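You operate a simulated robot arm through the tools that you are given. There is no shell and no other tool. Be economical: measure what you need, move in short steps, check, and stop when the job is done.

The job below is to be done with a simulated robot arm. You get a single attempt, and the scene is never put back.

JOB
Stack the dark blue coil labelled "Q" from the top of the far grey bench on top of the dark blue coil marked "S". Then put the white filter from the top of the far grey bench on the top of the tester. Then put the bearing block on the top of the grey bench away on the top of the long bench. Then stack the white carton marked "set d" from the top of the grey bench on top of the white carton marked "set b". Then open the left bench drawer, take the green housing that says "A" from the top of the grey bench and put it in the inside of the left bench drawer and shut the drawer again. The order counts. Set down upright: white filter.

The check looks at the end state, three seconds after you hand in, the way a careful person would. Anything else that was tipped, shoved, dropped, spilled or broken makes it a failure.

ROBOT AND FRAMES
A 6-joint arm with a two-finger gripper on a trunk, on a base that drives. Base frame: it is fixed to the floor where the robot stands at the start and does not move with it; the origin is under the middle of the robot, x ahead of it, y to its left, z up; the surface under the hand at the start is at about z = 0.74. Lengths are in m, angles in rad, forces in N, time in s.
With the tool pointing down near the work surface it reaches from about 0.42 to 0.84 m from the robot's upright axis, wherever it stands. Its first joint turns from -2.897 to 2.897 rad. Places, roughly: bearing block [-6.5, 11.25, 0.75]; dark blue coil [0.75, 0.25, 0.75]; green housing [-6.5, 11.25, 0.75]; inside of the left bench drawer [-6.3, 8.5, 0.7]; left bench drawer [-6.2, 8.5, 0.7]; top of the long bench [-6.4, 4.6, 0.8]; top of the tester [0.5, 1.3, 0.8]; white carton [-6.5, 10.5, 0.75]; white filter [0.75, 0, 0.75]. Payload 1.66 kg.
The tool frame sits at the grasp point between the pads (the TCP): z along the fingers, y along the line on which they close. The tips reach 0.016 m beyond it. Largest opening 0.111 m; the body of the gripper starts 0.104 m behind the TCP.
Orientation is that of the tool frame in the base frame, as a unit quaternion [x, y, z, w]. With the fingers straight down and closing along the base's y, the tool's x points along the base's -x, its y along +y and its z along -z.

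CONTROLS
- The arm moves only by the tool send_rows. Its argument "rows" is text: rows parted by semicolons, each of 6 numbers parted by spaces: the shift along the base's x, y, z in m, then the turn, a rotation vector about the base's x, y, z in rad. In form: tx ty tz wx wy wz; .... A call has 1 to 10 rows; each row is the pose to reach, as a shift and turn from the pose commanded when the call began. "claw" is the gripper command, from -1 (shut) to 1 (fully open), values between in proportion, set as the call begins (left out, the last holds). Rows are played at 5 a second. More than 0.05 m and 0.15 rad between two rows, or a gripper value outside its range, and nothing of the call is played. A pose out of reach is approached as far as the arm can. The call stops where the force on the tool passes 40 N (or 10 N more than at its start, if that is more) or the arm is blocked; 0.2 s more then pass. Each finger halts on what it meets, pressing with about 28 N; the grip force reading is that of the motor and also rises with nothing between the fingers. The clock runs only during rows and for 0.2 s after the last one: add rows that repeat a pose to give the fingers time. It gives the time, the measured TCP pose, the force on the tool (base axes), the opening and the grip force at its end, in the units of the frame above (readings bear some noise), with the torque about the TCP (base axes, N m) and any sound that the robot's microphone picked up.
- Cameras (640 x 400 px; columns grow to the right, rows downward): "scene" is now at [0.0605, 0.1749, 1.4836]; the picture's right is [-0.20, -0.98, 0.00], its down [-0.68, 0.14, -0.72] and it looks along [0.70, -0.14, -0.70] (base axes); focal length 274 px, centre (320, 200). "wrist" rides on the gripper at [0.07, 0.014, -0.143] in the tool frame; the picture's right is [-0.19, 0.98, 0.00], its down [-0.87, -0.17, -0.47] and it looks along [-0.46, -0.09, 0.88] (tool axes); focal length 230 px, centre (320, 200). There is no depth. A picture from a camera that has moved, and an enlarged one, comes with that camera's place and axes in the base frame and with its lens.
- snapshot(camera): a new picture of that camera. The clock stands still meanwhile.
- lift_body(by): slides the trunk up (or, below 0, down) by that many m; the arm and the scene camera ride with it, the base frame stays. It gives what a move gives, with no picture.
- roll_base(legs): drives the robot by 1 to 6 legs, each [ahead, left, turn to the left] in m, m and rad, along the robot's own axes; the way and the turn of a leg run together, so that a leg with both is an arc; at most 1.5 m and 3.142 rad a leg. The arm and the cameras ride along, it lands a little off, and it stops where it bumps. It gives what a move gives.
- head_to(pan, tilt): turns the head with the scene camera to pan (to the left, within 2.094 rad either way) and tilt (down, from -0.506 to 1.204), counted from straight ahead of the robot. It gives what a move gives.
- inspect(camera, box): a new picture of the part [left, top, right, bottom] of that camera's present view, enlarged. The clock stands still meanwhile.
- close_job(): hands the job in; it is judged then, once.

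Go step by step. Nothing tells you exact positions but the pictures and the camera data: compare them with the known pose of the tool, close in by small moves and look again before you grip or let go. The budget is 186 turns and 144 pictures, counting those below and the enlarged ones. Unless the task says otherwise, let go and move clear before handing in.

The tools are called by a JSON object that holds its "fn" and its "kwargs". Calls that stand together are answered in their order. send_rows: Moves the arm, as the interface text tells. Its arguments: {"type":"object","properties":{"rows":{"type":"string"},"claw":{"type":"number"}},"required":["rows"]} The other tools are called the same way: lift_body (by) slides the trunk up or down; roll_base (legs) drives the base; head_to (pan, tilt) turns the head that bears the scene camera; snapshot (camera) takes a picture; inspect (camera, box) takes an enlarged picture of a part of a camera's view; close_job () hands the job in.

At the start:

```text
t: 0.0
position: [0.4358, 0.1003, 1.0447]
tool_rot: [0.0, 1.0, 0.001, 0.001]
ft_force: [-0.7, 1.5, 1.1]
torque: [0.02, -0.01, 0.01]
gripper_width: 0.1109
finger_force: 0.0
trunk travel left (down, up): [-0.075, 0.515]
robot x, y, heading: [-0.0002, 0.0002, 0.003]
head pan, tilt: [-0.197, 0.77]
```

scene: 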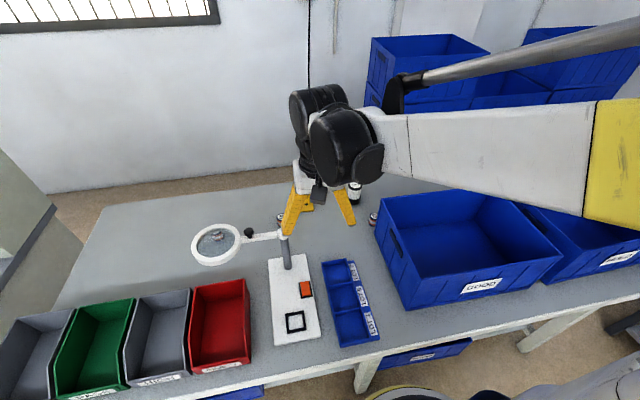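
wrist: 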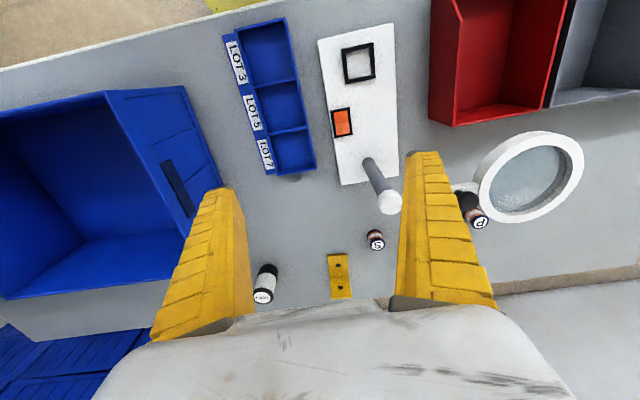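

I see a bench with small cylinders near the gripper, marked S and maybe Q, and a white one. I'll enlarge these to identify them.

{"fn": "inspect", "kwargs": {"camera": "wrist", "box": [230, 170, 510, 320]}}

{"fn": "inspect", "kwargs": {"camera": "scene", "box": [180, 160, 420, 350]}}

```text
2.29 times, centred on (370, 245) of wrist
camera zoom: at [0.367, 0.1133, 1.1874], right [0.19, 0.98, 0.0], down [0.87, -0.17, 0.47], along [0.46, -0.09, -0.88], focal length 526 px, centre (206, 97)
```

zoom: 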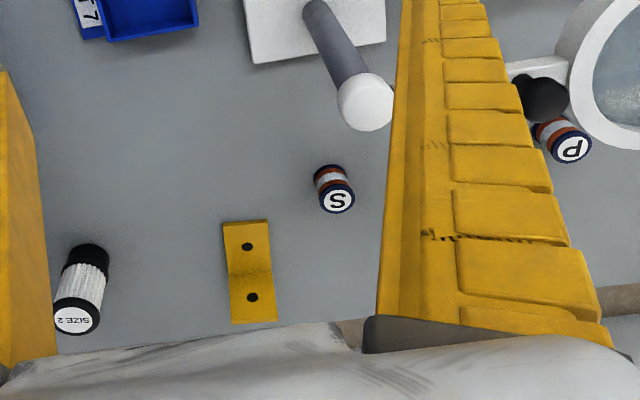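

```text
2.11 times, centred on (300, 255) of scene
camera zoom: at [0.0605, 0.1749, 1.4836], right [-0.2, -0.98, 0.0], down [-0.68, 0.14, -0.72], along [0.7, -0.14, -0.7], focal length 577 px, centre (362, 84)
```

zoom: 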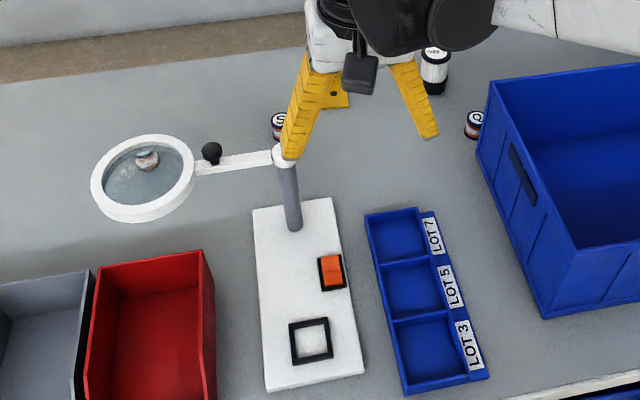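

Coil S is about (0.72, 0.18), and Q sits near the big blue bin at about (0.65, -0.13). The white filter is near (0.75, 0). I'll move the hand toward Q to look from the wrist.

{"fn": "send_rows", "kwargs": {"rows": "0 -0.05 0 0 0 0;0 -0.10 0 0 0 0;0 -0.15 0 0 0 0;0 -0.2 0 0 0 0;0.03 -0.23 0 0 0 0;0.03 -0.23 0 0 0 0", "claw": 0.2}}

{"fn": "snapshot", "kwargs": {"camera": "wrist"}}

{"fn": "snapshot", "kwargs": {"camera": "scene"}}

```text
t: 1.4
position: [0.463, -0.1313, 1.0451]
tool_rot: [0.0, 1.0, 0.0, 0.0]
ft_force: [0.6, -0.4, -0.1]
torque: [-0.03, 0.0, 0.02]
gripper_width: 0.0687
finger_force: 0.9
trunk travel left (down, up): [-0.075, 0.515]
robot x, y, heading: [-0.0034, 0.0012, 0.001]
head pan, tilt: [-0.197, 0.77]
```

```text
139 pictures are left
camera wrist: at [0.395, -0.1199, 1.1882], right [0.19, 0.98, 0.0], down [0.87, -0.17, 0.47], along [0.46, -0.09, -0.88], focal length 230 px, centre (320, 200)
```

wrist: 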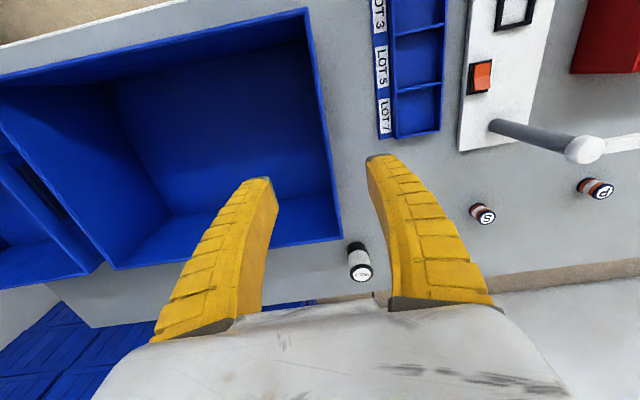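

```text
138 pictures are left
camera scene: at [0.0608, 0.1748, 1.4836], right [-0.2, -0.98, 0.0], down [-0.68, 0.14, -0.72], along [0.7, -0.14, -0.7], focal length 274 px, centre (320, 200)
```

scene: 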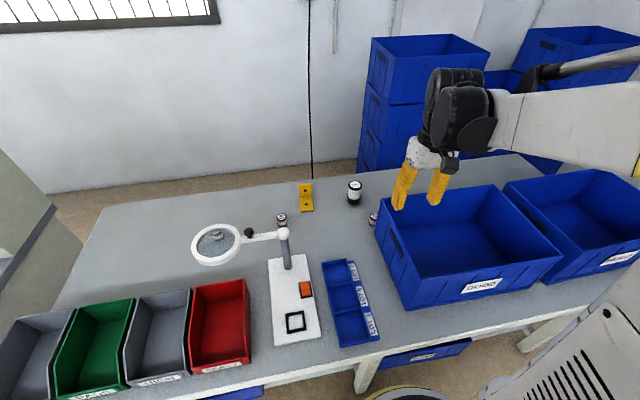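

Q is hidden from the wrist by the bin wall. I'll enlarge the scene view here.

{"fn": "inspect", "kwargs": {"camera": "scene", "box": [270, 170, 430, 270]}}

```text
4.00 times, centred on (350, 220) of scene
camera zoom: at [0.0608, 0.1748, 1.4836], right [-0.2, -0.98, 0.0], down [-0.68, 0.14, -0.72], along [0.7, -0.14, -0.7], focal length 1097 px, centre (200, 120)
```

zoom: 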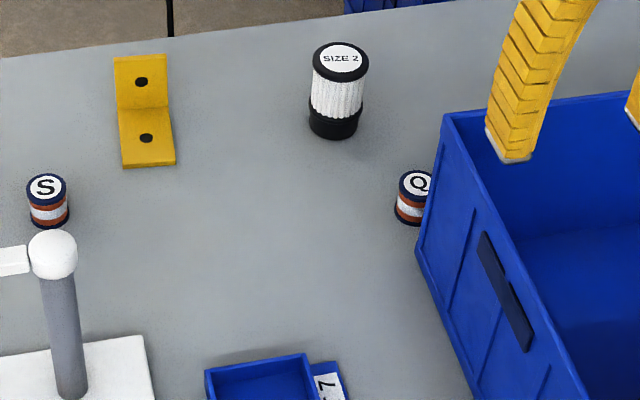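

Bin corner top is about (0.626, -0.129, 0.89), and Q is just behind its far wall at about (0.651, -0.135), 0.038 tall. I'll go above Q leaning the hand outward so the camera clears the bin, and look.

{"fn": "send_rows", "kwargs": {"rows": "0.04 0 0 0 0 0;0.08 0 0 0 0.1 0;0.12 0 0 0 0.2 0;0.16 0 0 0 0.3 0;0.188 -0.004 -0.03 0 0.3 0;0.188 -0.004 -0.07 0 0.3 0;0.188 -0.004 -0.1 0 0.3 0;0.188 -0.004 -0.1 0 0.3 0"}}

{"fn": "snapshot", "kwargs": {"camera": "wrist"}}

{"fn": "inspect", "kwargs": {"camera": "scene", "box": [270, 130, 430, 230]}}

```text
t: 3.2
position: [0.6536, -0.1346, 0.9423]
tool_rot: [-0.001, 0.989, 0.0, -0.149]
ft_force: [0.5, 0.4, 0.2]
torque: [-0.03, 0.01, 0.03]
gripper_width: 0.0685
finger_force: 1.4
trunk travel left (down, up): [-0.075, 0.515]
robot x, y, heading: [0.0009, -0.0002, -0.001]
head pan, tilt: [-0.197, 0.77]
```

```text
136 pictures are left
camera wrist: at [0.6309, -0.1219, 1.0999], right [0.18, 0.98, -0.06], down [0.97, -0.17, 0.19], along [0.18, -0.09, -0.98], focal length 230 px, centre (320, 200)
```

wrist: 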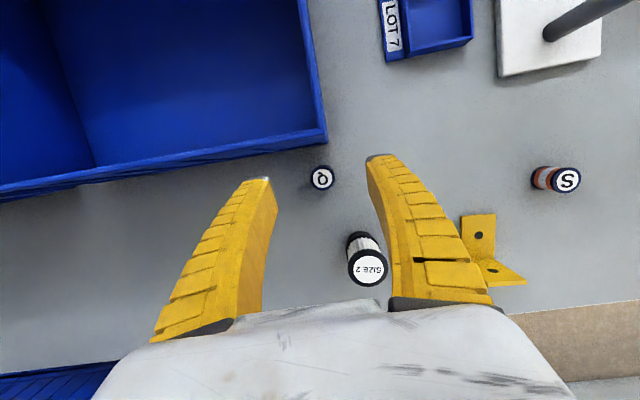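

```text
4.00 times, centred on (350, 180) of scene
camera zoom: at [0.0607, 0.1749, 1.4836], right [-0.2, -0.98, 0.0], down [-0.68, 0.14, -0.72], along [0.7, -0.14, -0.7], focal length 1097 px, centre (200, 280)
```

zoom: 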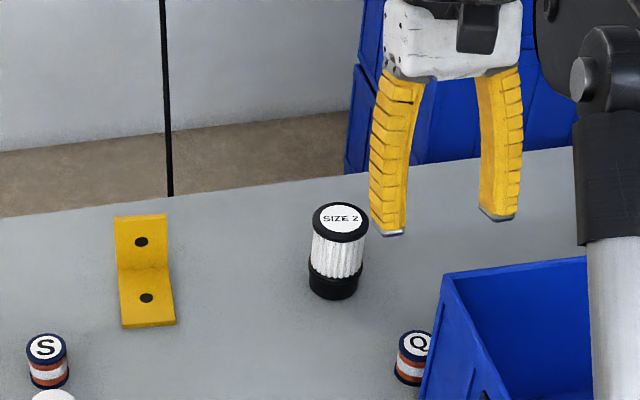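

Scene and wrist views put Q within about a centimetre of (0.657, -0.139), and the bin rim is at x of about 0.62. I'll lower halfway and look again.

{"fn": "send_rows", "kwargs": {"rows": "0.004 -0.004 -0.04 0 0 0;0.004 -0.004 -0.085 0 0 0;0.004 -0.004 -0.085 0 0 0"}}

{"fn": "snapshot", "kwargs": {"camera": "wrist"}}

{"fn": "inspect", "kwargs": {"camera": "scene", "box": [310, 150, 430, 225]}}

```text
t: 4.0
position: [0.6578, -0.1392, 0.8594]
tool_rot: [0.0, 0.989, -0.001, -0.15]
ft_force: [-0.6, 0.6, -0.2]
torque: [0.0, 0.06, 0.04]
gripper_width: 0.0681
finger_force: 1.2
trunk travel left (down, up): [-0.075, 0.515]
robot x, y, heading: [0.0002, -0.0015, 0.004]
head pan, tilt: [-0.197, 0.77]
```

```text
134 pictures are left
camera wrist: at [0.6356, -0.1267, 1.0176], right [0.18, 0.98, -0.06], down [0.97, -0.17, 0.19], along [0.18, -0.09, -0.98], focal length 230 px, centre (320, 200)
```

wrist: 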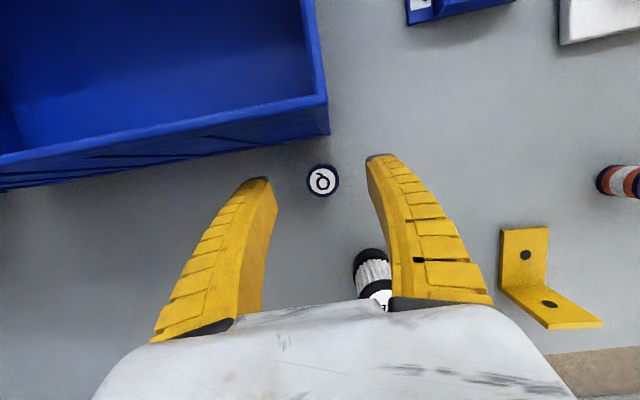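

```text
5.33 times, centred on (370, 188) of scene
camera zoom: at [0.0606, 0.1749, 1.4836], right [-0.2, -0.98, 0.0], down [-0.68, 0.14, -0.72], along [0.7, -0.14, -0.7], focal length 1463 px, centre (53, 267)
```

zoom: 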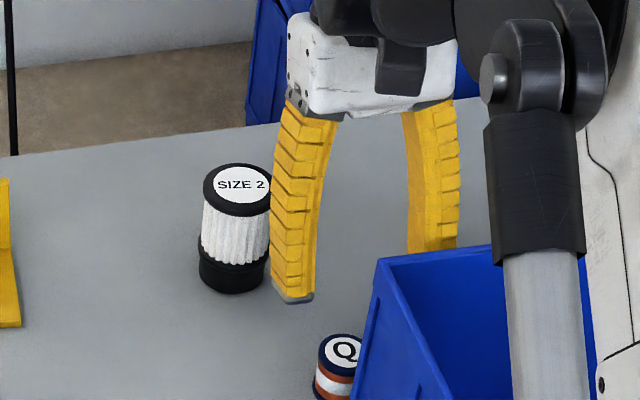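

Two wrist views agree that Q is at about (0.659, -0.142). I'll lower around it and close.

{"fn": "send_rows", "kwargs": {"rows": "0.001 -0.003 -0.04 0 0 0;0.001 -0.003 -0.07 0 0 0;0.001 -0.003 -0.094 0 0 0;0.001 -0.003 -0.094 0 0 0"}}

{"fn": "snapshot", "kwargs": {"camera": "wrist"}}

```text
t: 5.0
position: [0.6562, -0.1399, 0.7639]
tool_rot: [0.0, 0.989, 0.0, -0.149]
ft_force: [0.1, 0.3, -0.6]
torque: [0.02, 0.03, -0.01]
gripper_width: 0.0685
finger_force: 1.4
trunk travel left (down, up): [-0.075, 0.515]
robot x, y, heading: [-0.0009, 0.0029, -0.0]
head pan, tilt: [-0.197, 0.77]
```

```text
132 pictures are left
camera wrist: at [0.6332, -0.128, 0.9223], right [0.18, 0.98, -0.06], down [0.97, -0.17, 0.19], along [0.18, -0.09, -0.98], focal length 230 px, centre (320, 200)
```

wrist: 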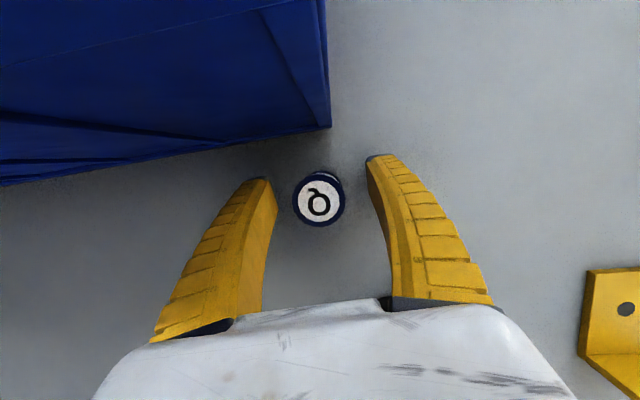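

Q is centred between the pads. I'll close and lift a little.

{"fn": "send_rows", "kwargs": {"rows": "0.003 -0.001 0 0 0 0;0.003 -0.001 0 0 0 0;0.003 -0.001 0 0 0 0;0.003 -0.001 0 0 0 0", "claw": -1}}

{"fn": "send_rows", "kwargs": {"rows": "0 0 0.04 0 0 0;0 0 0.08 0 0 0;0 0.03 0.12 0 0 0;0 0.08 0.13 0 0 0;0 0.13 0.13 0 0 0;0 0.18 0.13 0 0 0;0.02 0.22 0.13 0 0 0;0.02 0.22 0.13 0 0 0"}}

{"fn": "snapshot", "kwargs": {"camera": "wrist"}}

{"fn": "inspect", "kwargs": {"camera": "scene", "box": [240, 140, 400, 240]}}

```text
t: 6.0
position: [0.6586, -0.1408, 0.7659]
tool_rot: [0.0, 0.989, 0.001, -0.148]
ft_force: [-3.0, 0.4, 9.3]
torque: [0.02, -0.09, 0.01]
gripper_width: 0.0296
finger_force: 27.7
trunk travel left (down, up): [-0.075, 0.515]
robot x, y, heading: [-0.001, -0.0041, -0.003]
head pan, tilt: [-0.197, 0.77]
```

```text
refused: row 4 steps farther than a row can; nothing moved
```

```text
131 pictures are left
camera wrist: at [0.6356, -0.1285, 0.923], right [0.18, 0.98, -0.06], down [0.97, -0.17, 0.2], along [0.18, -0.09, -0.98], focal length 230 px, centre (320, 200)
```

wrist: 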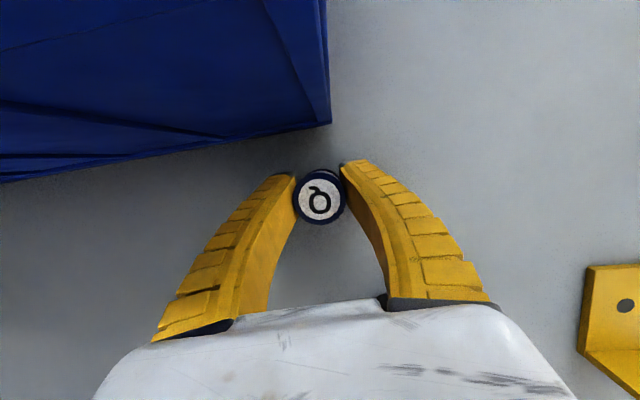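

```text
4.00 times, centred on (320, 190) of scene
camera zoom: at [0.0593, 0.1752, 1.4836], right [-0.2, -0.98, 0.0], down [-0.68, 0.14, -0.72], along [0.71, -0.14, -0.69], focal length 1097 px, centre (320, 240)
```

zoom: 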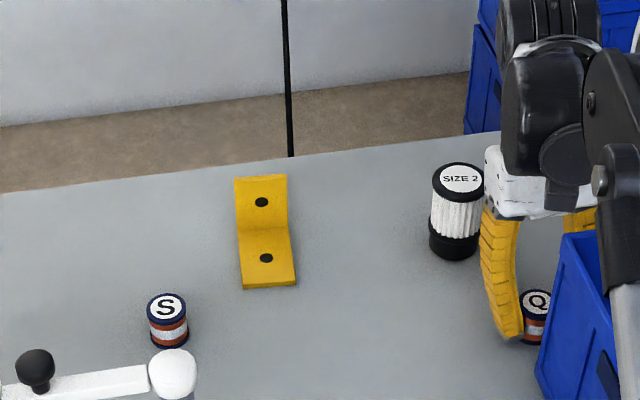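

Gripped at 0.0296 m. Now lift (with smaller steps) and carry toward S.

{"fn": "send_rows", "kwargs": {"rows": "0 0 0.03 0 0 0;0 0 0.07 0 0 0;0 0.02 0.11 0 0 0;0 0.06 0.13 0 0 0;0 0.10 0.13 0 0 0;0 0.145 0.13 0 0 0;0.01 0.19 0.13 0 0 0;0.02 0.22 0.13 0 0 0;0.02 0.22 0.13 0 0 0"}}

{"fn": "snapshot", "kwargs": {"camera": "wrist"}}

{"fn": "inspect", "kwargs": {"camera": "scene", "box": [240, 140, 400, 240]}}

```text
t: 8.0
position: [0.6852, 0.0786, 0.8946]
tool_rot: [0.0, 0.989, 0.0, -0.15]
ft_force: [0.3, 0.0, -0.5]
torque: [-0.01, 0.02, 0.0]
gripper_width: 0.0274
finger_force: 28.4
trunk travel left (down, up): [-0.075, 0.515]
robot x, y, heading: [0.0008, -0.003, -0.002]
head pan, tilt: [-0.197, 0.77]
```

```text
129 pictures are left
camera wrist: at [0.6608, 0.0916, 1.052], right [0.18, 0.98, -0.06], down [0.97, -0.17, 0.2], along [0.18, -0.09, -0.98], focal length 230 px, centre (320, 200)
```

wrist: 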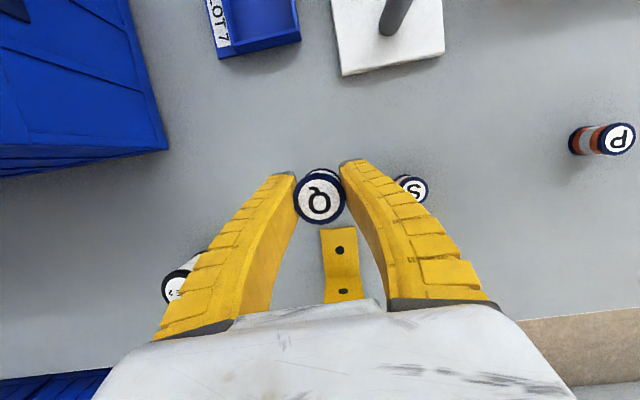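

```text
4.00 times, centred on (320, 190) of scene
camera zoom: at [0.0606, 0.175, 1.4836], right [-0.2, -0.98, 0.0], down [-0.68, 0.14, -0.72], along [0.7, -0.14, -0.7], focal length 1097 px, centre (320, 240)
```

zoom: 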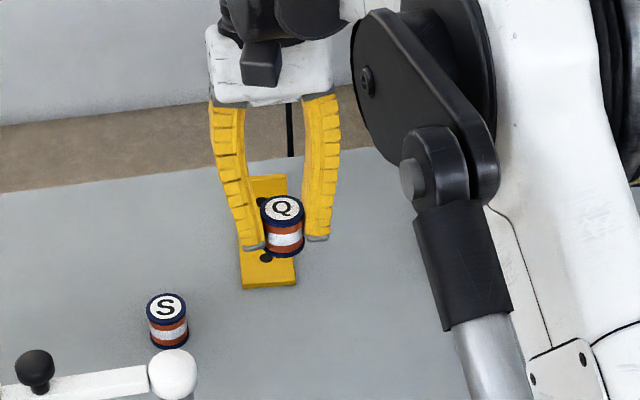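

S is at about (0.718, 0.179) by both cameras, so Q needs a shift of about (0.032, 0.100). I'll move there, lower part way and recheck.

{"fn": "send_rows", "kwargs": {"rows": "0.01 0.04 0 0 0 0;0.02 0.08 0 0 0 0;0.032 0.1 0 0 0 0;0.032 0.1 -0.04 0 0 0;0.032 0.1 -0.07 0 0 0;0.032 0.1 -0.07 0 0 0"}}

{"fn": "snapshot", "kwargs": {"camera": "wrist"}}

{"fn": "inspect", "kwargs": {"camera": "scene", "box": [240, 170, 320, 220]}}

```text
t: 9.4
position: [0.7156, 0.1789, 0.825]
tool_rot: [0.0, 0.989, 0.0, -0.15]
ft_force: [-0.2, -0.2, -0.4]
torque: [0.0, -0.01, 0.0]
gripper_width: 0.0273
finger_force: 28.5
trunk travel left (down, up): [-0.075, 0.515]
robot x, y, heading: [0.0015, -0.0001, -0.0]
head pan, tilt: [-0.197, 0.77]
```

```text
127 pictures are left
camera wrist: at [0.6926, 0.1904, 0.9825], right [0.18, 0.98, -0.06], down [0.97, -0.17, 0.19], along [0.18, -0.09, -0.98], focal length 230 px, centre (320, 200)
```

wrist: 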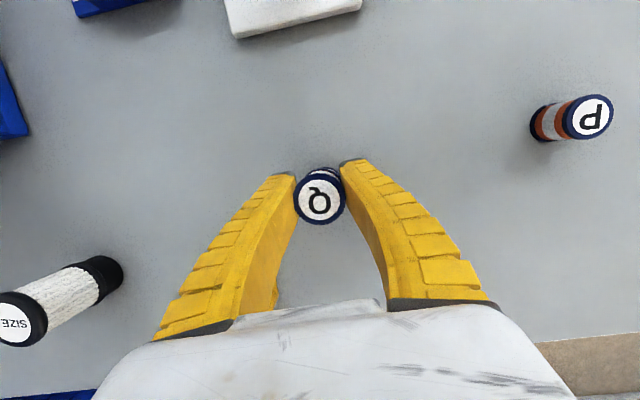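

```text
8.00 times, centred on (280, 195) of scene
camera zoom: at [0.0606, 0.175, 1.4836], right [-0.2, -0.98, 0.0], down [-0.68, 0.14, -0.72], along [0.7, -0.14, -0.7], focal length 2194 px, centre (640, 240)
```

zoom: 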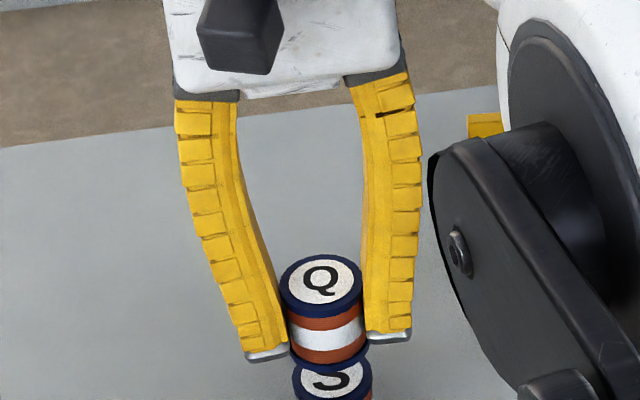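

Q is aligned over S within about 1–2 mm, with roughly 0.025–0.03 of gap left. I'll lower gently.

{"fn": "send_rows", "kwargs": {"rows": "0 0 -0.01 0 0 0;0 0 -0.018 0 0 0;0 0 -0.022 0 0 0;0 0 -0.022 0 0 0"}}

{"fn": "inspect", "kwargs": {"camera": "scene", "box": [240, 170, 320, 220]}}

```text
t: 10.4
position: [0.7153, 0.1795, 0.8021]
tool_rot: [-0.001, 0.989, 0.0, -0.149]
ft_force: [-0.2, -0.1, -0.5]
torque: [-0.01, -0.01, -0.01]
gripper_width: 0.0271
finger_force: 28.0
trunk travel left (down, up): [-0.075, 0.515]
robot x, y, heading: [0.0005, -0.0033, 0.002]
head pan, tilt: [-0.197, 0.77]
```

```text
8.00 times, centred on (280, 195) of scene
camera zoom: at [0.0606, 0.1749, 1.4836], right [-0.2, -0.98, 0.0], down [-0.68, 0.14, -0.72], along [0.7, -0.14, -0.7], focal length 2194 px, centre (640, 240)
```

zoom: 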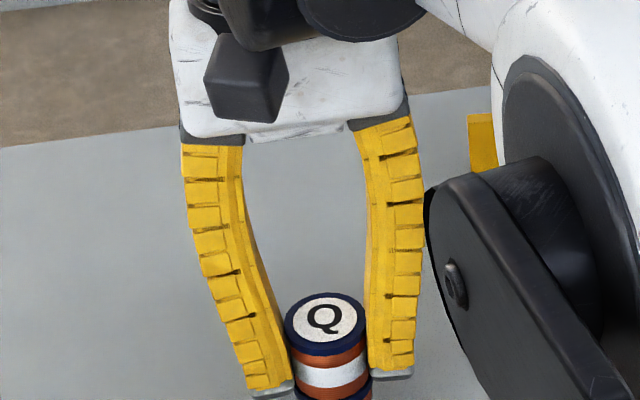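

No contact yet; I'll lower in 2–3 mm steps and watch the force.

{"fn": "send_rows", "kwargs": {"rows": "0 0 -0.003 0 0 0;0 0 -0.003 0 0 0"}}

{"fn": "inspect", "kwargs": {"camera": "scene", "box": [240, 190, 320, 240]}}

```text
t: 11.0
position: [0.7148, 0.1782, 0.8012]
tool_rot: [0.0, 0.989, 0.0, -0.15]
ft_force: [1.0, 1.4, 10.2]
torque: [-0.02, -0.22, 0.0]
gripper_width: 0.0306
finger_force: 28.4
trunk travel left (down, up): [-0.075, 0.515]
robot x, y, heading: [-0.0003, -0.0033, -0.001]
head pan, tilt: [-0.197, 0.77]
```

```text
8.00 times, centred on (280, 215) of scene
camera zoom: at [0.0594, 0.1748, 1.4838], right [-0.2, -0.98, 0.0], down [-0.68, 0.14, -0.72], along [0.71, -0.14, -0.69], focal length 2194 px, centre (640, 80)
```

zoom: 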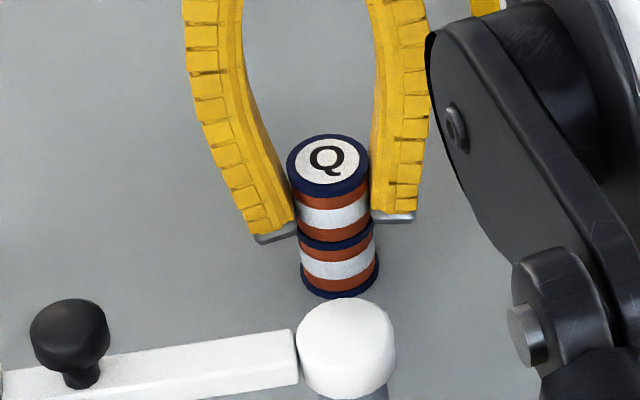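

Q rests on S with about 10 N of contact and looks aligned. I'll release and rise.

{"fn": "send_rows", "kwargs": {"rows": "0 0 0.001 0 0 0;0 0 0.001 0 0 0;0 0 0.001 0 0 0", "claw": 0.1}}

{"fn": "send_rows", "kwargs": {"rows": "0 0 0.03 0 0 0;0 0 0.07 0 0 0;0 0 0.11 0 0 0;0 -0.03 0.14 0 0 0;0 -0.07 0.14 0 -0.1 0;0 -0.11 0.14 0 -0.2 0;0 -0.15 0.14 0 -0.3 0;0 -0.15 0.14 0 -0.3 0"}}

{"fn": "snapshot", "kwargs": {"camera": "wrist"}}

{"fn": "inspect", "kwargs": {"camera": "scene", "box": [240, 140, 400, 240]}}

```text
t: 11.8
position: [0.7128, 0.1791, 0.8004]
tool_rot: [0.0, 0.989, -0.001, -0.15]
ft_force: [-0.8, 0.5, 0.3]
torque: [0.01, 0.01, 0.0]
gripper_width: 0.0628
finger_force: 0.7
trunk travel left (down, up): [-0.075, 0.515]
robot x, y, heading: [-0.002, -0.0007, 0.002]
head pan, tilt: [-0.197, 0.77]
```

```text
t: 13.6
position: [0.7147, 0.0269, 0.9452]
tool_rot: [0.0, 1.0, 0.0, 0.002]
ft_force: [0.5, 0.2, 0.8]
torque: [0.05, -0.03, -0.02]
gripper_width: 0.0631
finger_force: 1.1
trunk travel left (down, up): [-0.075, 0.515]
robot x, y, heading: [-0.0022, 0.0016, -0.003]
head pan, tilt: [-0.197, 0.77]
```

```text
123 pictures are left
camera wrist: at [0.6452, 0.039, 1.0888], right [0.19, 0.98, 0.0], down [0.86, -0.17, 0.47], along [0.46, -0.09, -0.88], focal length 230 px, centre (320, 200)
```

wrist: 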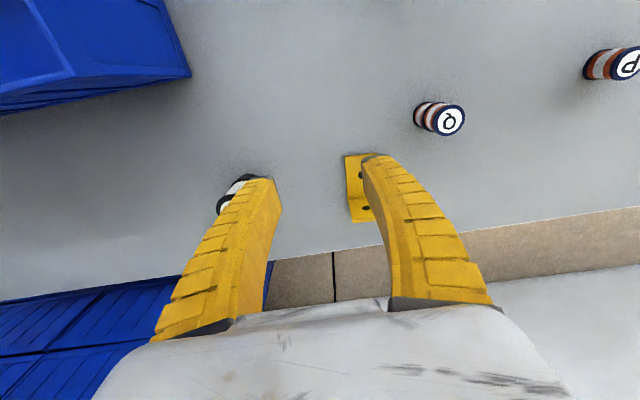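

```text
4.00 times, centred on (320, 190) of scene
camera zoom: at [0.0603, 0.1747, 1.4836], right [-0.2, -0.98, 0.0], down [-0.68, 0.14, -0.72], along [0.7, -0.14, -0.7], focal length 1097 px, centre (320, 240)
```

zoom: 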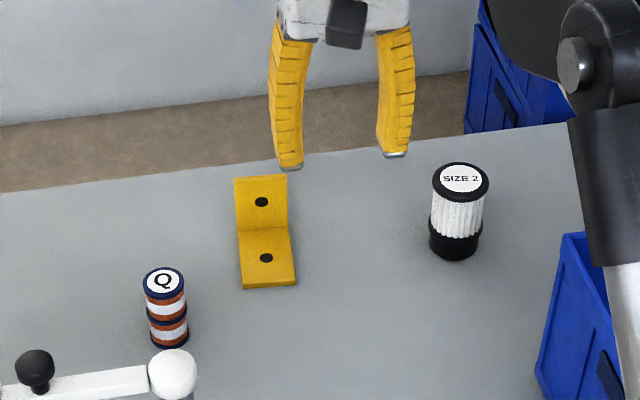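

The coil stack is good. The filter is at about (0.774, -0.100), top near z = 0.823. I'll move above it with a wider opening and look.

{"fn": "send_rows", "kwargs": {"rows": "0.01 -0.045 0 0 0 0;0.03 -0.085 0 0 0 0;0.059 -0.125 0 0 0 0;0.059 -0.125 -0.03 0 0 0;0.059 -0.125 -0.03 0 0 0", "claw": 0.6}}

{"fn": "snapshot", "kwargs": {"camera": "wrist"}}

{"fn": "inspect", "kwargs": {"camera": "scene", "box": [300, 130, 420, 205]}}

```text
t: 14.8
position: [0.7718, -0.097, 0.9078]
tool_rot: [0.0, 1.0, 0.0, -0.001]
ft_force: [0.2, 0.6, -0.3]
torque: [0.02, -0.01, -0.01]
gripper_width: 0.0898
finger_force: 1.1
trunk travel left (down, up): [-0.075, 0.515]
robot x, y, heading: [0.0001, 0.0021, -0.0]
head pan, tilt: [-0.197, 0.77]
```

```text
121 pictures are left
camera wrist: at [0.7029, -0.0852, 1.0513], right [0.19, 0.98, 0.0], down [0.87, -0.17, 0.47], along [0.46, -0.09, -0.88], focal length 230 px, centre (320, 200)
```

wrist: 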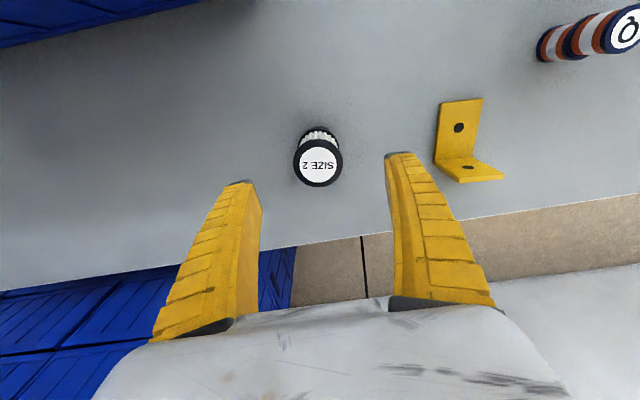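

```text
5.33 times, centred on (360, 168) of scene
camera zoom: at [0.0605, 0.1751, 1.4836], right [-0.2, -0.98, 0.0], down [-0.68, 0.14, -0.72], along [0.7, -0.14, -0.7], focal length 1463 px, centre (107, 373)
```

zoom: 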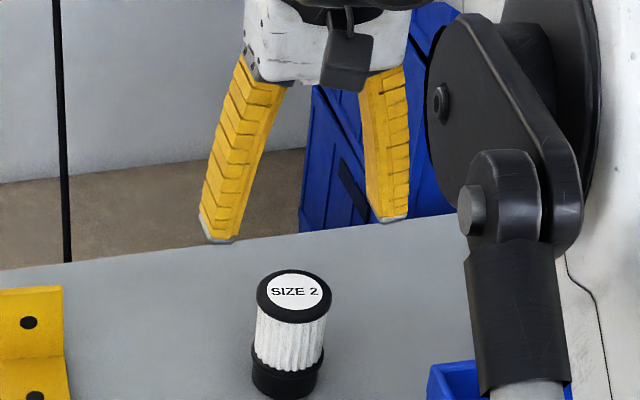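

The filter is at about (0.777, -0.101), 0.05 in diameter. I'll lower around its body and check before gripping.

{"fn": "send_rows", "kwargs": {"rows": "0.005 -0.004 -0.04 0 0 0;0.005 -0.004 -0.08 0 0 0;0.005 -0.004 -0.12 0 0 0;0.005 -0.004 -0.12 0 0 0"}}

{"fn": "snapshot", "kwargs": {"camera": "wrist"}}

{"fn": "inspect", "kwargs": {"camera": "scene", "box": [300, 130, 420, 205]}}

```text
t: 15.8
position: [0.7764, -0.0981, 0.789]
tool_rot: [0.0, 1.0, 0.0, 0.0]
ft_force: [-0.3, 0.1, 0.2]
torque: [0.01, 0.0, -0.01]
gripper_width: 0.09
finger_force: 0.7
trunk travel left (down, up): [-0.075, 0.515]
robot x, y, heading: [-0.0027, 0.003, -0.0]
head pan, tilt: [-0.197, 0.77]
```

```text
119 pictures are left
camera wrist: at [0.7084, -0.0858, 0.9318], right [0.19, 0.98, 0.0], down [0.87, -0.17, 0.47], along [0.46, -0.09, -0.88], focal length 230 px, centre (320, 200)
```

wrist: 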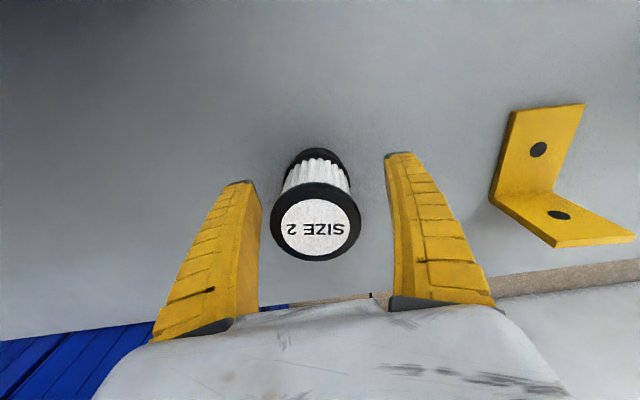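

```text
5.33 times, centred on (360, 168) of scene
camera zoom: at [0.0607, 0.1749, 1.4836], right [-0.2, -0.98, 0.0], down [-0.68, 0.14, -0.72], along [0.7, -0.14, -0.7], focal length 1463 px, centre (107, 373)
```

zoom: 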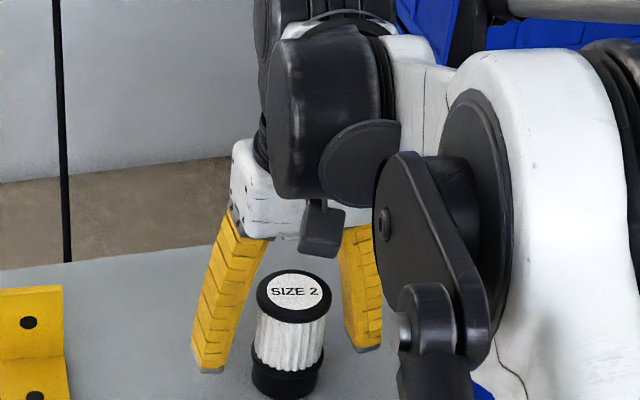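

The filter sits between the pads. Small centring, then close.

{"fn": "send_rows", "kwargs": {"rows": "0.003 -0.003 0 0 0 0;0.003 -0.003 0 0 0 0;0.003 -0.003 0 0 0 0;0.003 -0.003 0 0 0 0", "claw": -1}}

{"fn": "send_rows", "kwargs": {"rows": "0 0 0.03 0 0 0;0 0 0.07 0 0 0;0 0 0.11 0 0 0;0 0 0.16 0 0 0;-0.03 0 0.2 0 0 0;-0.07 0 0.22 0 0 0;-0.12 0 0.23 0 0 0;-0.16 0 0.24 0 0 0;-0.16 0 0.24 0 0 0"}}

{"fn": "head_to", "kwargs": {"pan": 1.2, "tilt": 0.5}}

{"fn": "snapshot", "kwargs": {"camera": "scene"}}

{"fn": "snapshot", "kwargs": {"camera": "wrist"}}

```text
t: 16.8
position: [0.7801, -0.1027, 0.7904]
tool_rot: [0.0, 1.0, 0.0, 0.0]
ft_force: [-1.0, 1.7, 4.5]
torque: [0.0, -0.03, -0.01]
gripper_width: 0.0469
finger_force: 27.8
trunk travel left (down, up): [-0.075, 0.515]
robot x, y, heading: [-0.0018, -0.0001, 0.001]
head pan, tilt: [-0.197, 0.77]
```

```text
refused: row 7 steps farther than a row can; nothing moved
```

```text
t: 18.3
position: [0.7806, -0.1005, 0.7909]
tool_rot: [0.001, 1.0, 0.0, 0.0]
ft_force: [1.3, 1.3, 3.7]
torque: [-0.03, -0.11, 0.02]
gripper_width: 0.0469
finger_force: 28.0
trunk travel left (down, up): [-0.075, 0.515]
robot x, y, heading: [0.001, 0.0036, -0.002]
head pan, tilt: [1.201, 0.499]
```

```text
117 pictures are left
camera scene: at [0.0126, 0.2759, 1.507], right [0.93, -0.36, 0.0], down [-0.17, -0.45, -0.88], along [0.32, 0.82, -0.48], focal length 274 px, centre (320, 200)
```

scene: 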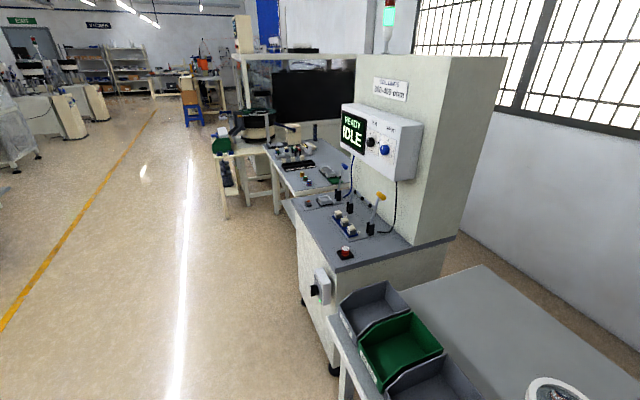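

```text
116 pictures are left
camera wrist: at [0.7115, -0.0895, 0.933], right [0.19, 0.98, 0.0], down [0.87, -0.17, 0.47], along [0.46, -0.09, -0.88], focal length 230 px, centre (320, 200)
```

wrist: 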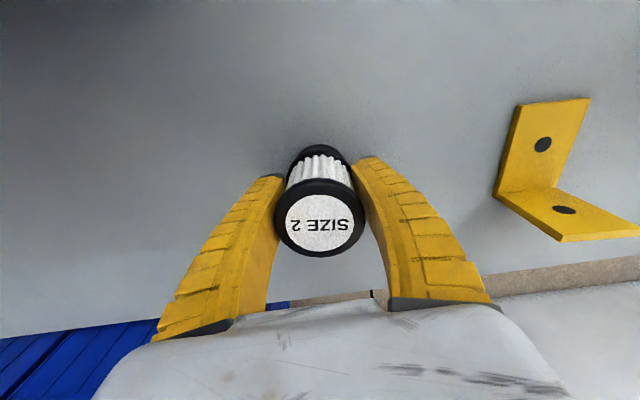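

The filter is gripped at 0.047 m. The tester is to the left, with a grey deck with fixtures. I'll lift and retract.

{"fn": "send_rows", "kwargs": {"rows": "0 0 0.03 0 0 0;0 0 0.07 0 0 0;0 0 0.11 0 0 0;0 0 0.15 0 0 0;-0.03 0 0.18 0 0 0;-0.07 0 0.2 0 0 0;-0.11 0 0.21 0 0 0;-0.15 0 0.23 0 0 0;-0.19 0 0.25 0 0 0;-0.23 0 0.27 0 0 0"}}

{"fn": "inspect", "kwargs": {"camera": "scene", "box": [220, 100, 480, 262]}}

{"fn": "snapshot", "kwargs": {"camera": "wrist"}}

```text
t: 20.5
position: [0.5488, -0.1032, 1.0609]
tool_rot: [0.0, 1.0, 0.0, 0.001]
ft_force: [0.2, 0.2, 0.2]
torque: [0.01, 0.0, -0.03]
gripper_width: 0.0464
finger_force: 27.9
trunk travel left (down, up): [-0.075, 0.515]
robot x, y, heading: [0.0003, -0.0003, 0.001]
head pan, tilt: [1.201, 0.499]
```

```text
2.46 times, centred on (350, 181) of scene
camera zoom: at [0.0123, 0.2759, 1.5071], right [0.93, -0.36, 0.0], down [-0.17, -0.45, -0.88], along [0.32, 0.82, -0.48], focal length 675 px, centre (246, 247)
```

zoom: 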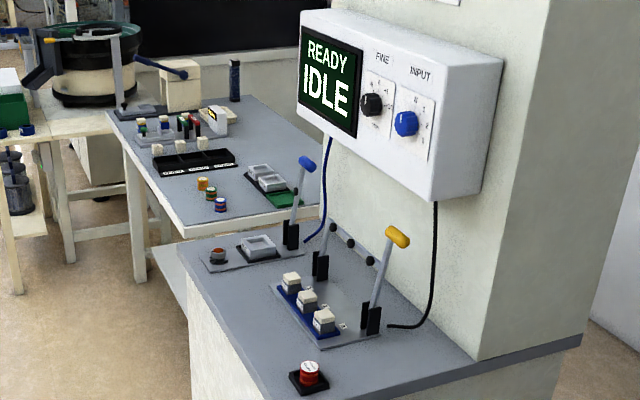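

```text
114 pictures are left
camera wrist: at [0.4806, -0.0913, 1.204], right [0.19, 0.98, 0.0], down [0.87, -0.17, 0.47], along [0.46, -0.09, -0.88], focal length 230 px, centre (320, 200)
```

wrist: 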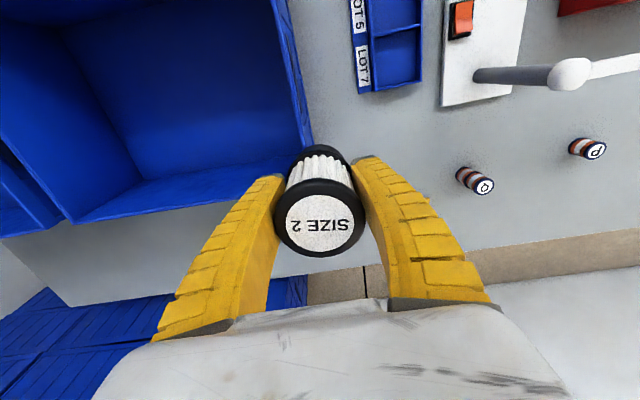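

The tester deck spans x 0.34–0.7, y 0.97–1.55, with a free front strip around (0.41, 1.2). I'll back off, drive left to face it, and look.

{"fn": "roll_base", "kwargs": {"legs": [[-0.25, 0, 0], [0, 1.2, 0]]}}

{"fn": "head_to", "kwargs": {"pan": 0.0, "tilt": 0.75}}

{"fn": "snapshot", "kwargs": {"camera": "scene"}}

{"fn": "snapshot", "kwargs": {"camera": "wrist"}}

```text
t: 28.3
position: [0.2941, 1.1629, 1.0608]
tool_rot: [-0.004, 1.0, 0.0, 0.0]
ft_force: [0.1, 0.7, -1.0]
torque: [-0.01, -0.02, 0.01]
gripper_width: 0.0455
finger_force: 28.1
trunk travel left (down, up): [-0.075, 0.515]
robot x, y, heading: [-0.2579, 1.2619, 0.008]
head pan, tilt: [1.201, 0.499]
```

```text
t: 29.7
position: [0.2936, 1.1622, 1.0602]
tool_rot: [-0.003, 1.0, 0.001, 0.0]
ft_force: [-1.3, 0.1, -1.2]
torque: [-0.02, -0.03, 0.01]
gripper_width: 0.0457
finger_force: 27.7
trunk travel left (down, up): [-0.075, 0.515]
robot x, y, heading: [-0.2578, 1.2624, 0.003]
head pan, tilt: [0.0, 0.75]
```

```text
113 pictures are left
camera scene: at [-0.1958, 1.4533, 1.4851], right [0.01, -1.0, 0.0], down [-0.68, -0.01, -0.73], along [0.73, 0.01, -0.68], focal length 274 px, centre (320, 200)
```

scene: 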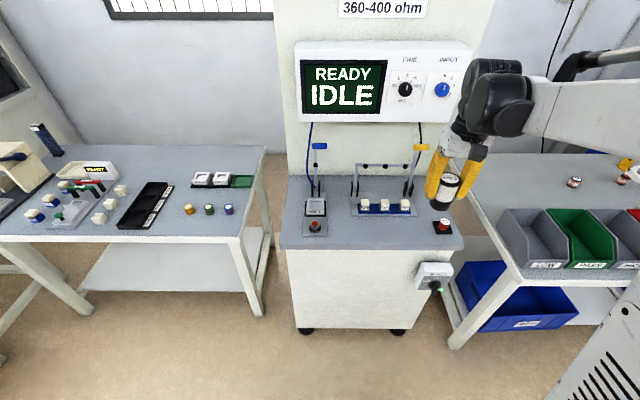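

```text
112 pictures are left
camera wrist: at [0.2251, 1.1738, 1.2037], right [0.18, 0.98, 0.0], down [0.87, -0.16, 0.47], along [0.46, -0.09, -0.88], focal length 230 px, centre (320, 200)
```

wrist: 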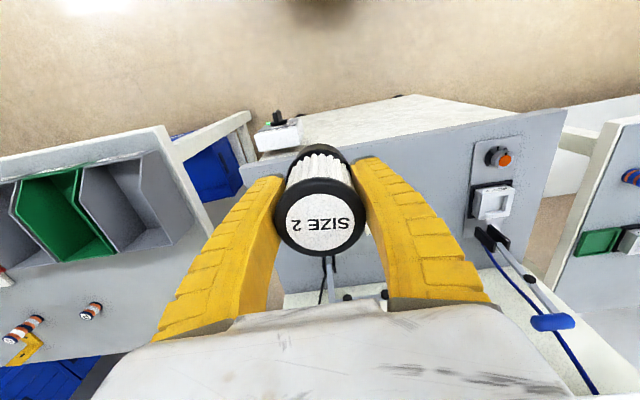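

I'm facing the tester. I'll enlarge the deck to find the free strip in the front.

{"fn": "inspect", "kwargs": {"camera": "scene", "box": [270, 160, 480, 291]}}

```text
3.05 times, centred on (375, 226) of scene
camera zoom: at [-0.1958, 1.4533, 1.4851], right [0.01, -1.0, 0.0], down [-0.68, -0.01, -0.73], along [0.73, 0.01, -0.68], focal length 836 px, centre (152, 122)
```

zoom: 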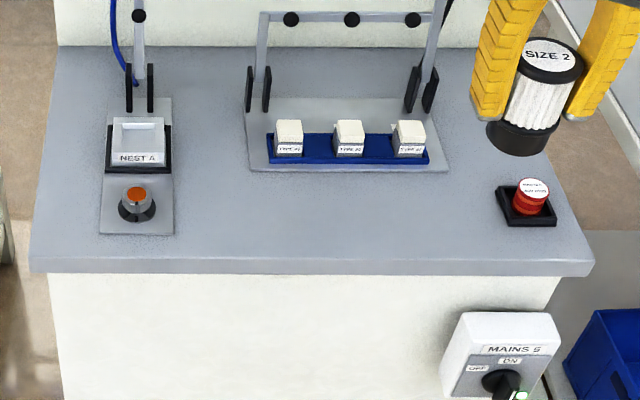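

I'll aim for about (0.413, 1.25); the deck height is somewhere around 0.77–0.80. Move above and check.

{"fn": "send_rows", "kwargs": {"rows": "0.03 0.03 0 0 0 0;0.06 0.06 0 0 0 0;0.09 0.088 0 0 0 0;0.119 0.088 -0.02 0 0 0;0.119 0.088 -0.06 0 0 0;0.119 0.088 -0.10 0 0 0;0.119 0.088 -0.13 0 0 0;0.119 0.088 -0.13 0 0 0"}}

{"fn": "inspect", "kwargs": {"camera": "scene", "box": [270, 160, 480, 291]}}

{"fn": "snapshot", "kwargs": {"camera": "wrist"}}

```text
t: 31.5
position: [0.4126, 1.2479, 0.9311]
tool_rot: [-0.004, 1.0, -0.001, 0.0]
ft_force: [-0.8, -0.2, -0.2]
torque: [0.0, 0.0, 0.0]
gripper_width: 0.0455
finger_force: 27.9
trunk travel left (down, up): [-0.075, 0.515]
robot x, y, heading: [-0.2561, 1.2639, 0.009]
head pan, tilt: [0.0, 0.75]
```

```text
3.05 times, centred on (375, 226) of scene
camera zoom: at [-0.1957, 1.4532, 1.4851], right [0.01, -1.0, 0.0], down [-0.68, 0.0, -0.73], along [0.73, 0.01, -0.68], focal length 836 px, centre (152, 122)
```

zoom: 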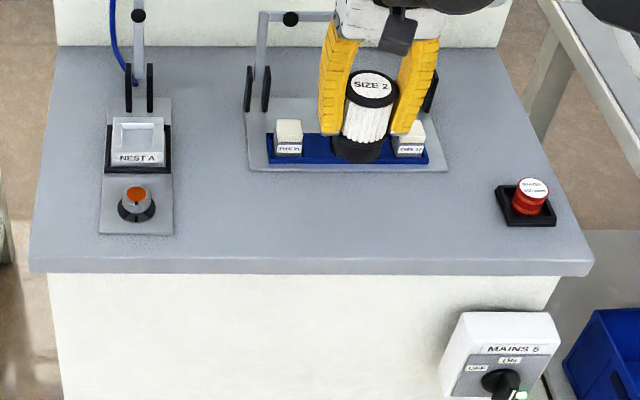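

```text
109 pictures are left
camera wrist: at [0.3432, 1.2595, 1.0729], right [0.18, 0.98, 0.0], down [0.87, -0.16, 0.47], along [0.46, -0.09, -0.88], focal length 230 px, centre (320, 200)
```

wrist: 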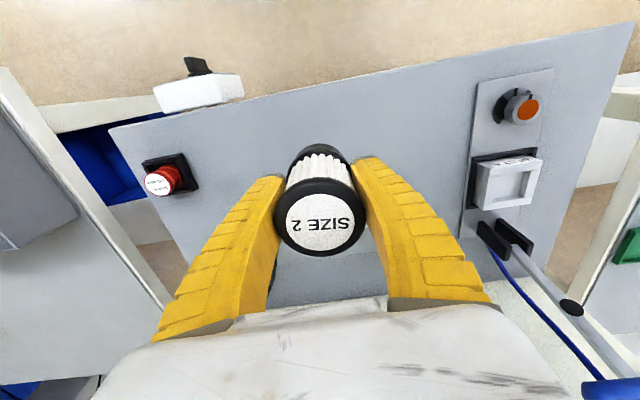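

Both views agree on the deck's front edge at x about 0.361 and z about 0.77. I'll lower to just above and look.

{"fn": "send_rows", "kwargs": {"rows": "0.007 0 -0.04 0 0 0;0.007 0 -0.08 0 0 0;0.007 0 -0.08 0 0 0"}}

{"fn": "inspect", "kwargs": {"camera": "scene", "box": [290, 160, 450, 260]}}

```text
t: 32.3
position: [0.4177, 1.2466, 0.8493]
tool_rot: [-0.003, 1.0, 0.0, 0.0]
ft_force: [-0.2, -0.1, -0.9]
torque: [0.03, 0.01, 0.01]
gripper_width: 0.0455
finger_force: 28.3
trunk travel left (down, up): [-0.075, 0.515]
robot x, y, heading: [-0.2569, 1.2616, 0.006]
head pan, tilt: [0.0, 0.75]
```

```text
4.00 times, centred on (370, 210) of scene
camera zoom: at [-0.1957, 1.4532, 1.4851], right [0.01, -1.0, 0.0], down [-0.68, 0.0, -0.73], along [0.73, 0.01, -0.68], focal length 1097 px, centre (120, 160)
```

zoom: 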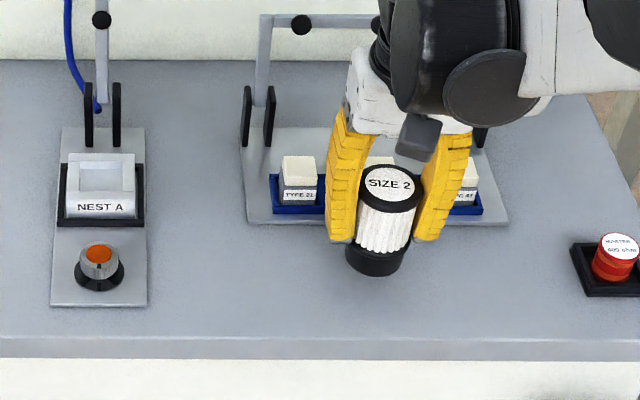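

Good spot. Lower slowly to contact.

{"fn": "send_rows", "kwargs": {"rows": "0 0 -0.006 0 0 0;0 0 -0.012 0 0 0;0 0 -0.016 0 0 0;0 0 -0.019 0 0 0;0 0 -0.019 0 0 0"}}

{"fn": "inspect", "kwargs": {"camera": "scene", "box": [290, 160, 450, 260]}}

```text
t: 33.5
position: [0.4191, 1.2494, 0.8318]
tool_rot: [-0.003, 1.0, 0.0, 0.0]
ft_force: [0.2, 0.1, -0.8]
torque: [-0.04, -0.02, 0.05]
gripper_width: 0.0455
finger_force: 28.2
trunk travel left (down, up): [-0.075, 0.515]
robot x, y, heading: [-0.2591, 1.2648, 0.012]
head pan, tilt: [0.0, 0.75]
```

```text
4.00 times, centred on (370, 210) of scene
camera zoom: at [-0.1958, 1.4532, 1.4851], right [0.01, -1.0, 0.0], down [-0.68, 0.0, -0.73], along [0.73, 0.01, -0.68], focal length 1097 px, centre (120, 160)
```

zoom: 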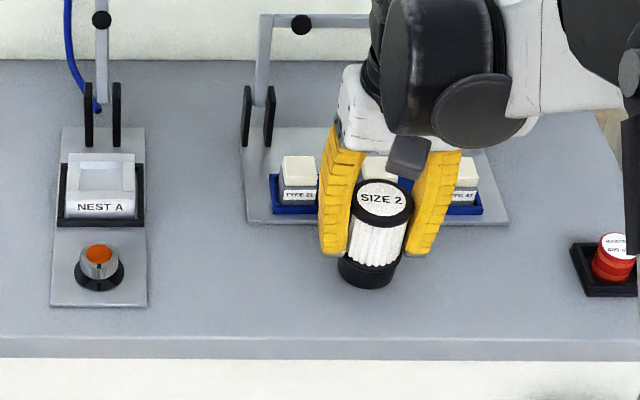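

{"fn": "send_rows", "kwargs": {"rows": "0 0 -0.004 0 0 0;0 0 -0.007 0 0 0;0 0 -0.010 0 0 0;0 0 -0.010 0 0 0"}}

```text
t: 34.5
position: [0.4185, 1.2487, 0.8209]
tool_rot: [-0.003, 1.0, 0.0, 0.001]
ft_force: [6.1, 1.7, 26.3]
torque: [-0.01, -0.06, -0.01]
gripper_width: 0.0519
finger_force: 28.2
trunk travel left (down, up): [-0.075, 0.515]
robot x, y, heading: [-0.2589, 1.2569, 0.003]
head pan, tilt: [0.0, 0.75]
```

Contact at 26 N; I'll ease up 3 mm, then open and look.

{"fn": "send_rows", "kwargs": {"rows": "0 0 0.002 0 0 0;0 0 0.003 0 0 0;0 0 0.003 0 0 0"}}

{"fn": "inspect", "kwargs": {"camera": "scene", "box": [290, 160, 450, 260]}}

{"fn": "snapshot", "kwargs": {"camera": "wrist"}}

```text
t: 35.3
position: [0.4202, 1.2486, 0.8246]
tool_rot: [-0.004, 1.0, 0.0, 0.0]
ft_force: [1.2, -0.7, 5.8]
torque: [-0.12, -0.09, -0.03]
gripper_width: 0.0472
finger_force: 28.0
trunk travel left (down, up): [-0.075, 0.515]
robot x, y, heading: [-0.2605, 1.2621, 0.006]
head pan, tilt: [0.0, 0.75]
```

```text
4.00 times, centred on (370, 210) of scene
camera zoom: at [-0.1963, 1.4531, 1.4851], right [0.01, -1.0, 0.0], down [-0.68, 0.0, -0.73], along [0.73, 0.01, -0.68], focal length 1097 px, centre (120, 160)
```

zoom: 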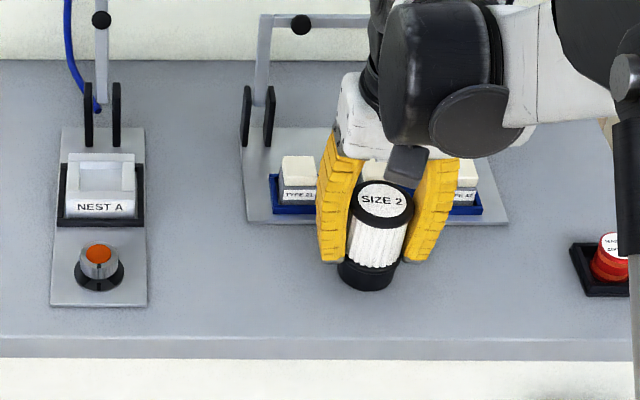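

```text
105 pictures are left
camera wrist: at [0.3507, 1.2607, 0.9677], right [0.18, 0.98, 0.0], down [0.87, -0.16, 0.47], along [0.46, -0.09, -0.88], focal length 230 px, centre (320, 200)
```

wrist: 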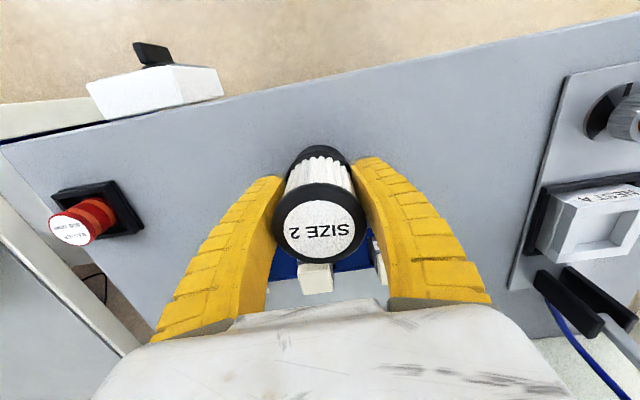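

Light contact at 6 N, filter upright. Open and rise straight up.

{"fn": "send_rows", "kwargs": {"rows": "0 0 0 0 0 0;0 0 0 0 0 0;0 0 0 0 0 0", "claw": 0.6}}

{"fn": "send_rows", "kwargs": {"rows": "0 0 0.03 0 0 0;0 0 0.07 0 0 0;0 0 0.11 0 0 0;0 0 0.15 0 0 0;0 0 0.19 0 0 0;-0.03 0 0.22 0 0 0;-0.07 0 0.24 0 0 0"}}

{"fn": "inspect", "kwargs": {"camera": "scene", "box": [270, 160, 480, 291]}}

```text
t: 36.1
position: [0.42, 1.2493, 0.8245]
tool_rot: [-0.003, 1.0, 0.0, 0.0]
ft_force: [0.2, 0.1, -0.2]
torque: [0.04, -0.01, 0.0]
gripper_width: 0.0897
finger_force: 1.0
trunk travel left (down, up): [-0.075, 0.515]
robot x, y, heading: [-0.2541, 1.2644, 0.01]
head pan, tilt: [0.0, 0.75]
```

```text
t: 37.7
position: [0.3494, 1.2497, 1.0647]
tool_rot: [-0.004, 1.0, 0.0, 0.0]
ft_force: [-0.1, 0.0, 0.0]
torque: [-0.02, -0.01, 0.01]
gripper_width: 0.0896
finger_force: 1.0
trunk travel left (down, up): [-0.075, 0.515]
robot x, y, heading: [-0.2601, 1.2646, 0.008]
head pan, tilt: [0.0, 0.75]
```

```text
3.05 times, centred on (375, 226) of scene
camera zoom: at [-0.1967, 1.4532, 1.4852], right [0.01, -1.0, 0.0], down [-0.68, 0.0, -0.73], along [0.73, 0.01, -0.68], focal length 836 px, centre (152, 122)
```

zoom: 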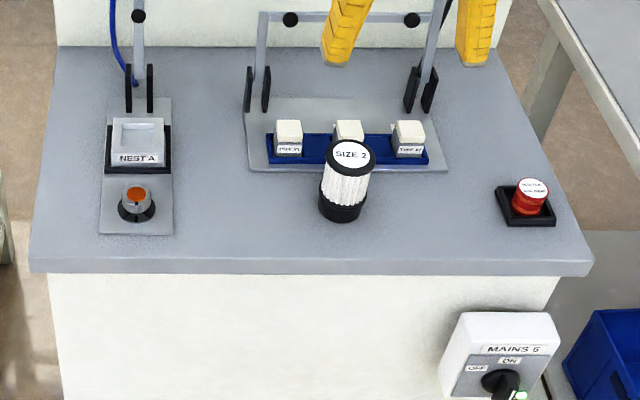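

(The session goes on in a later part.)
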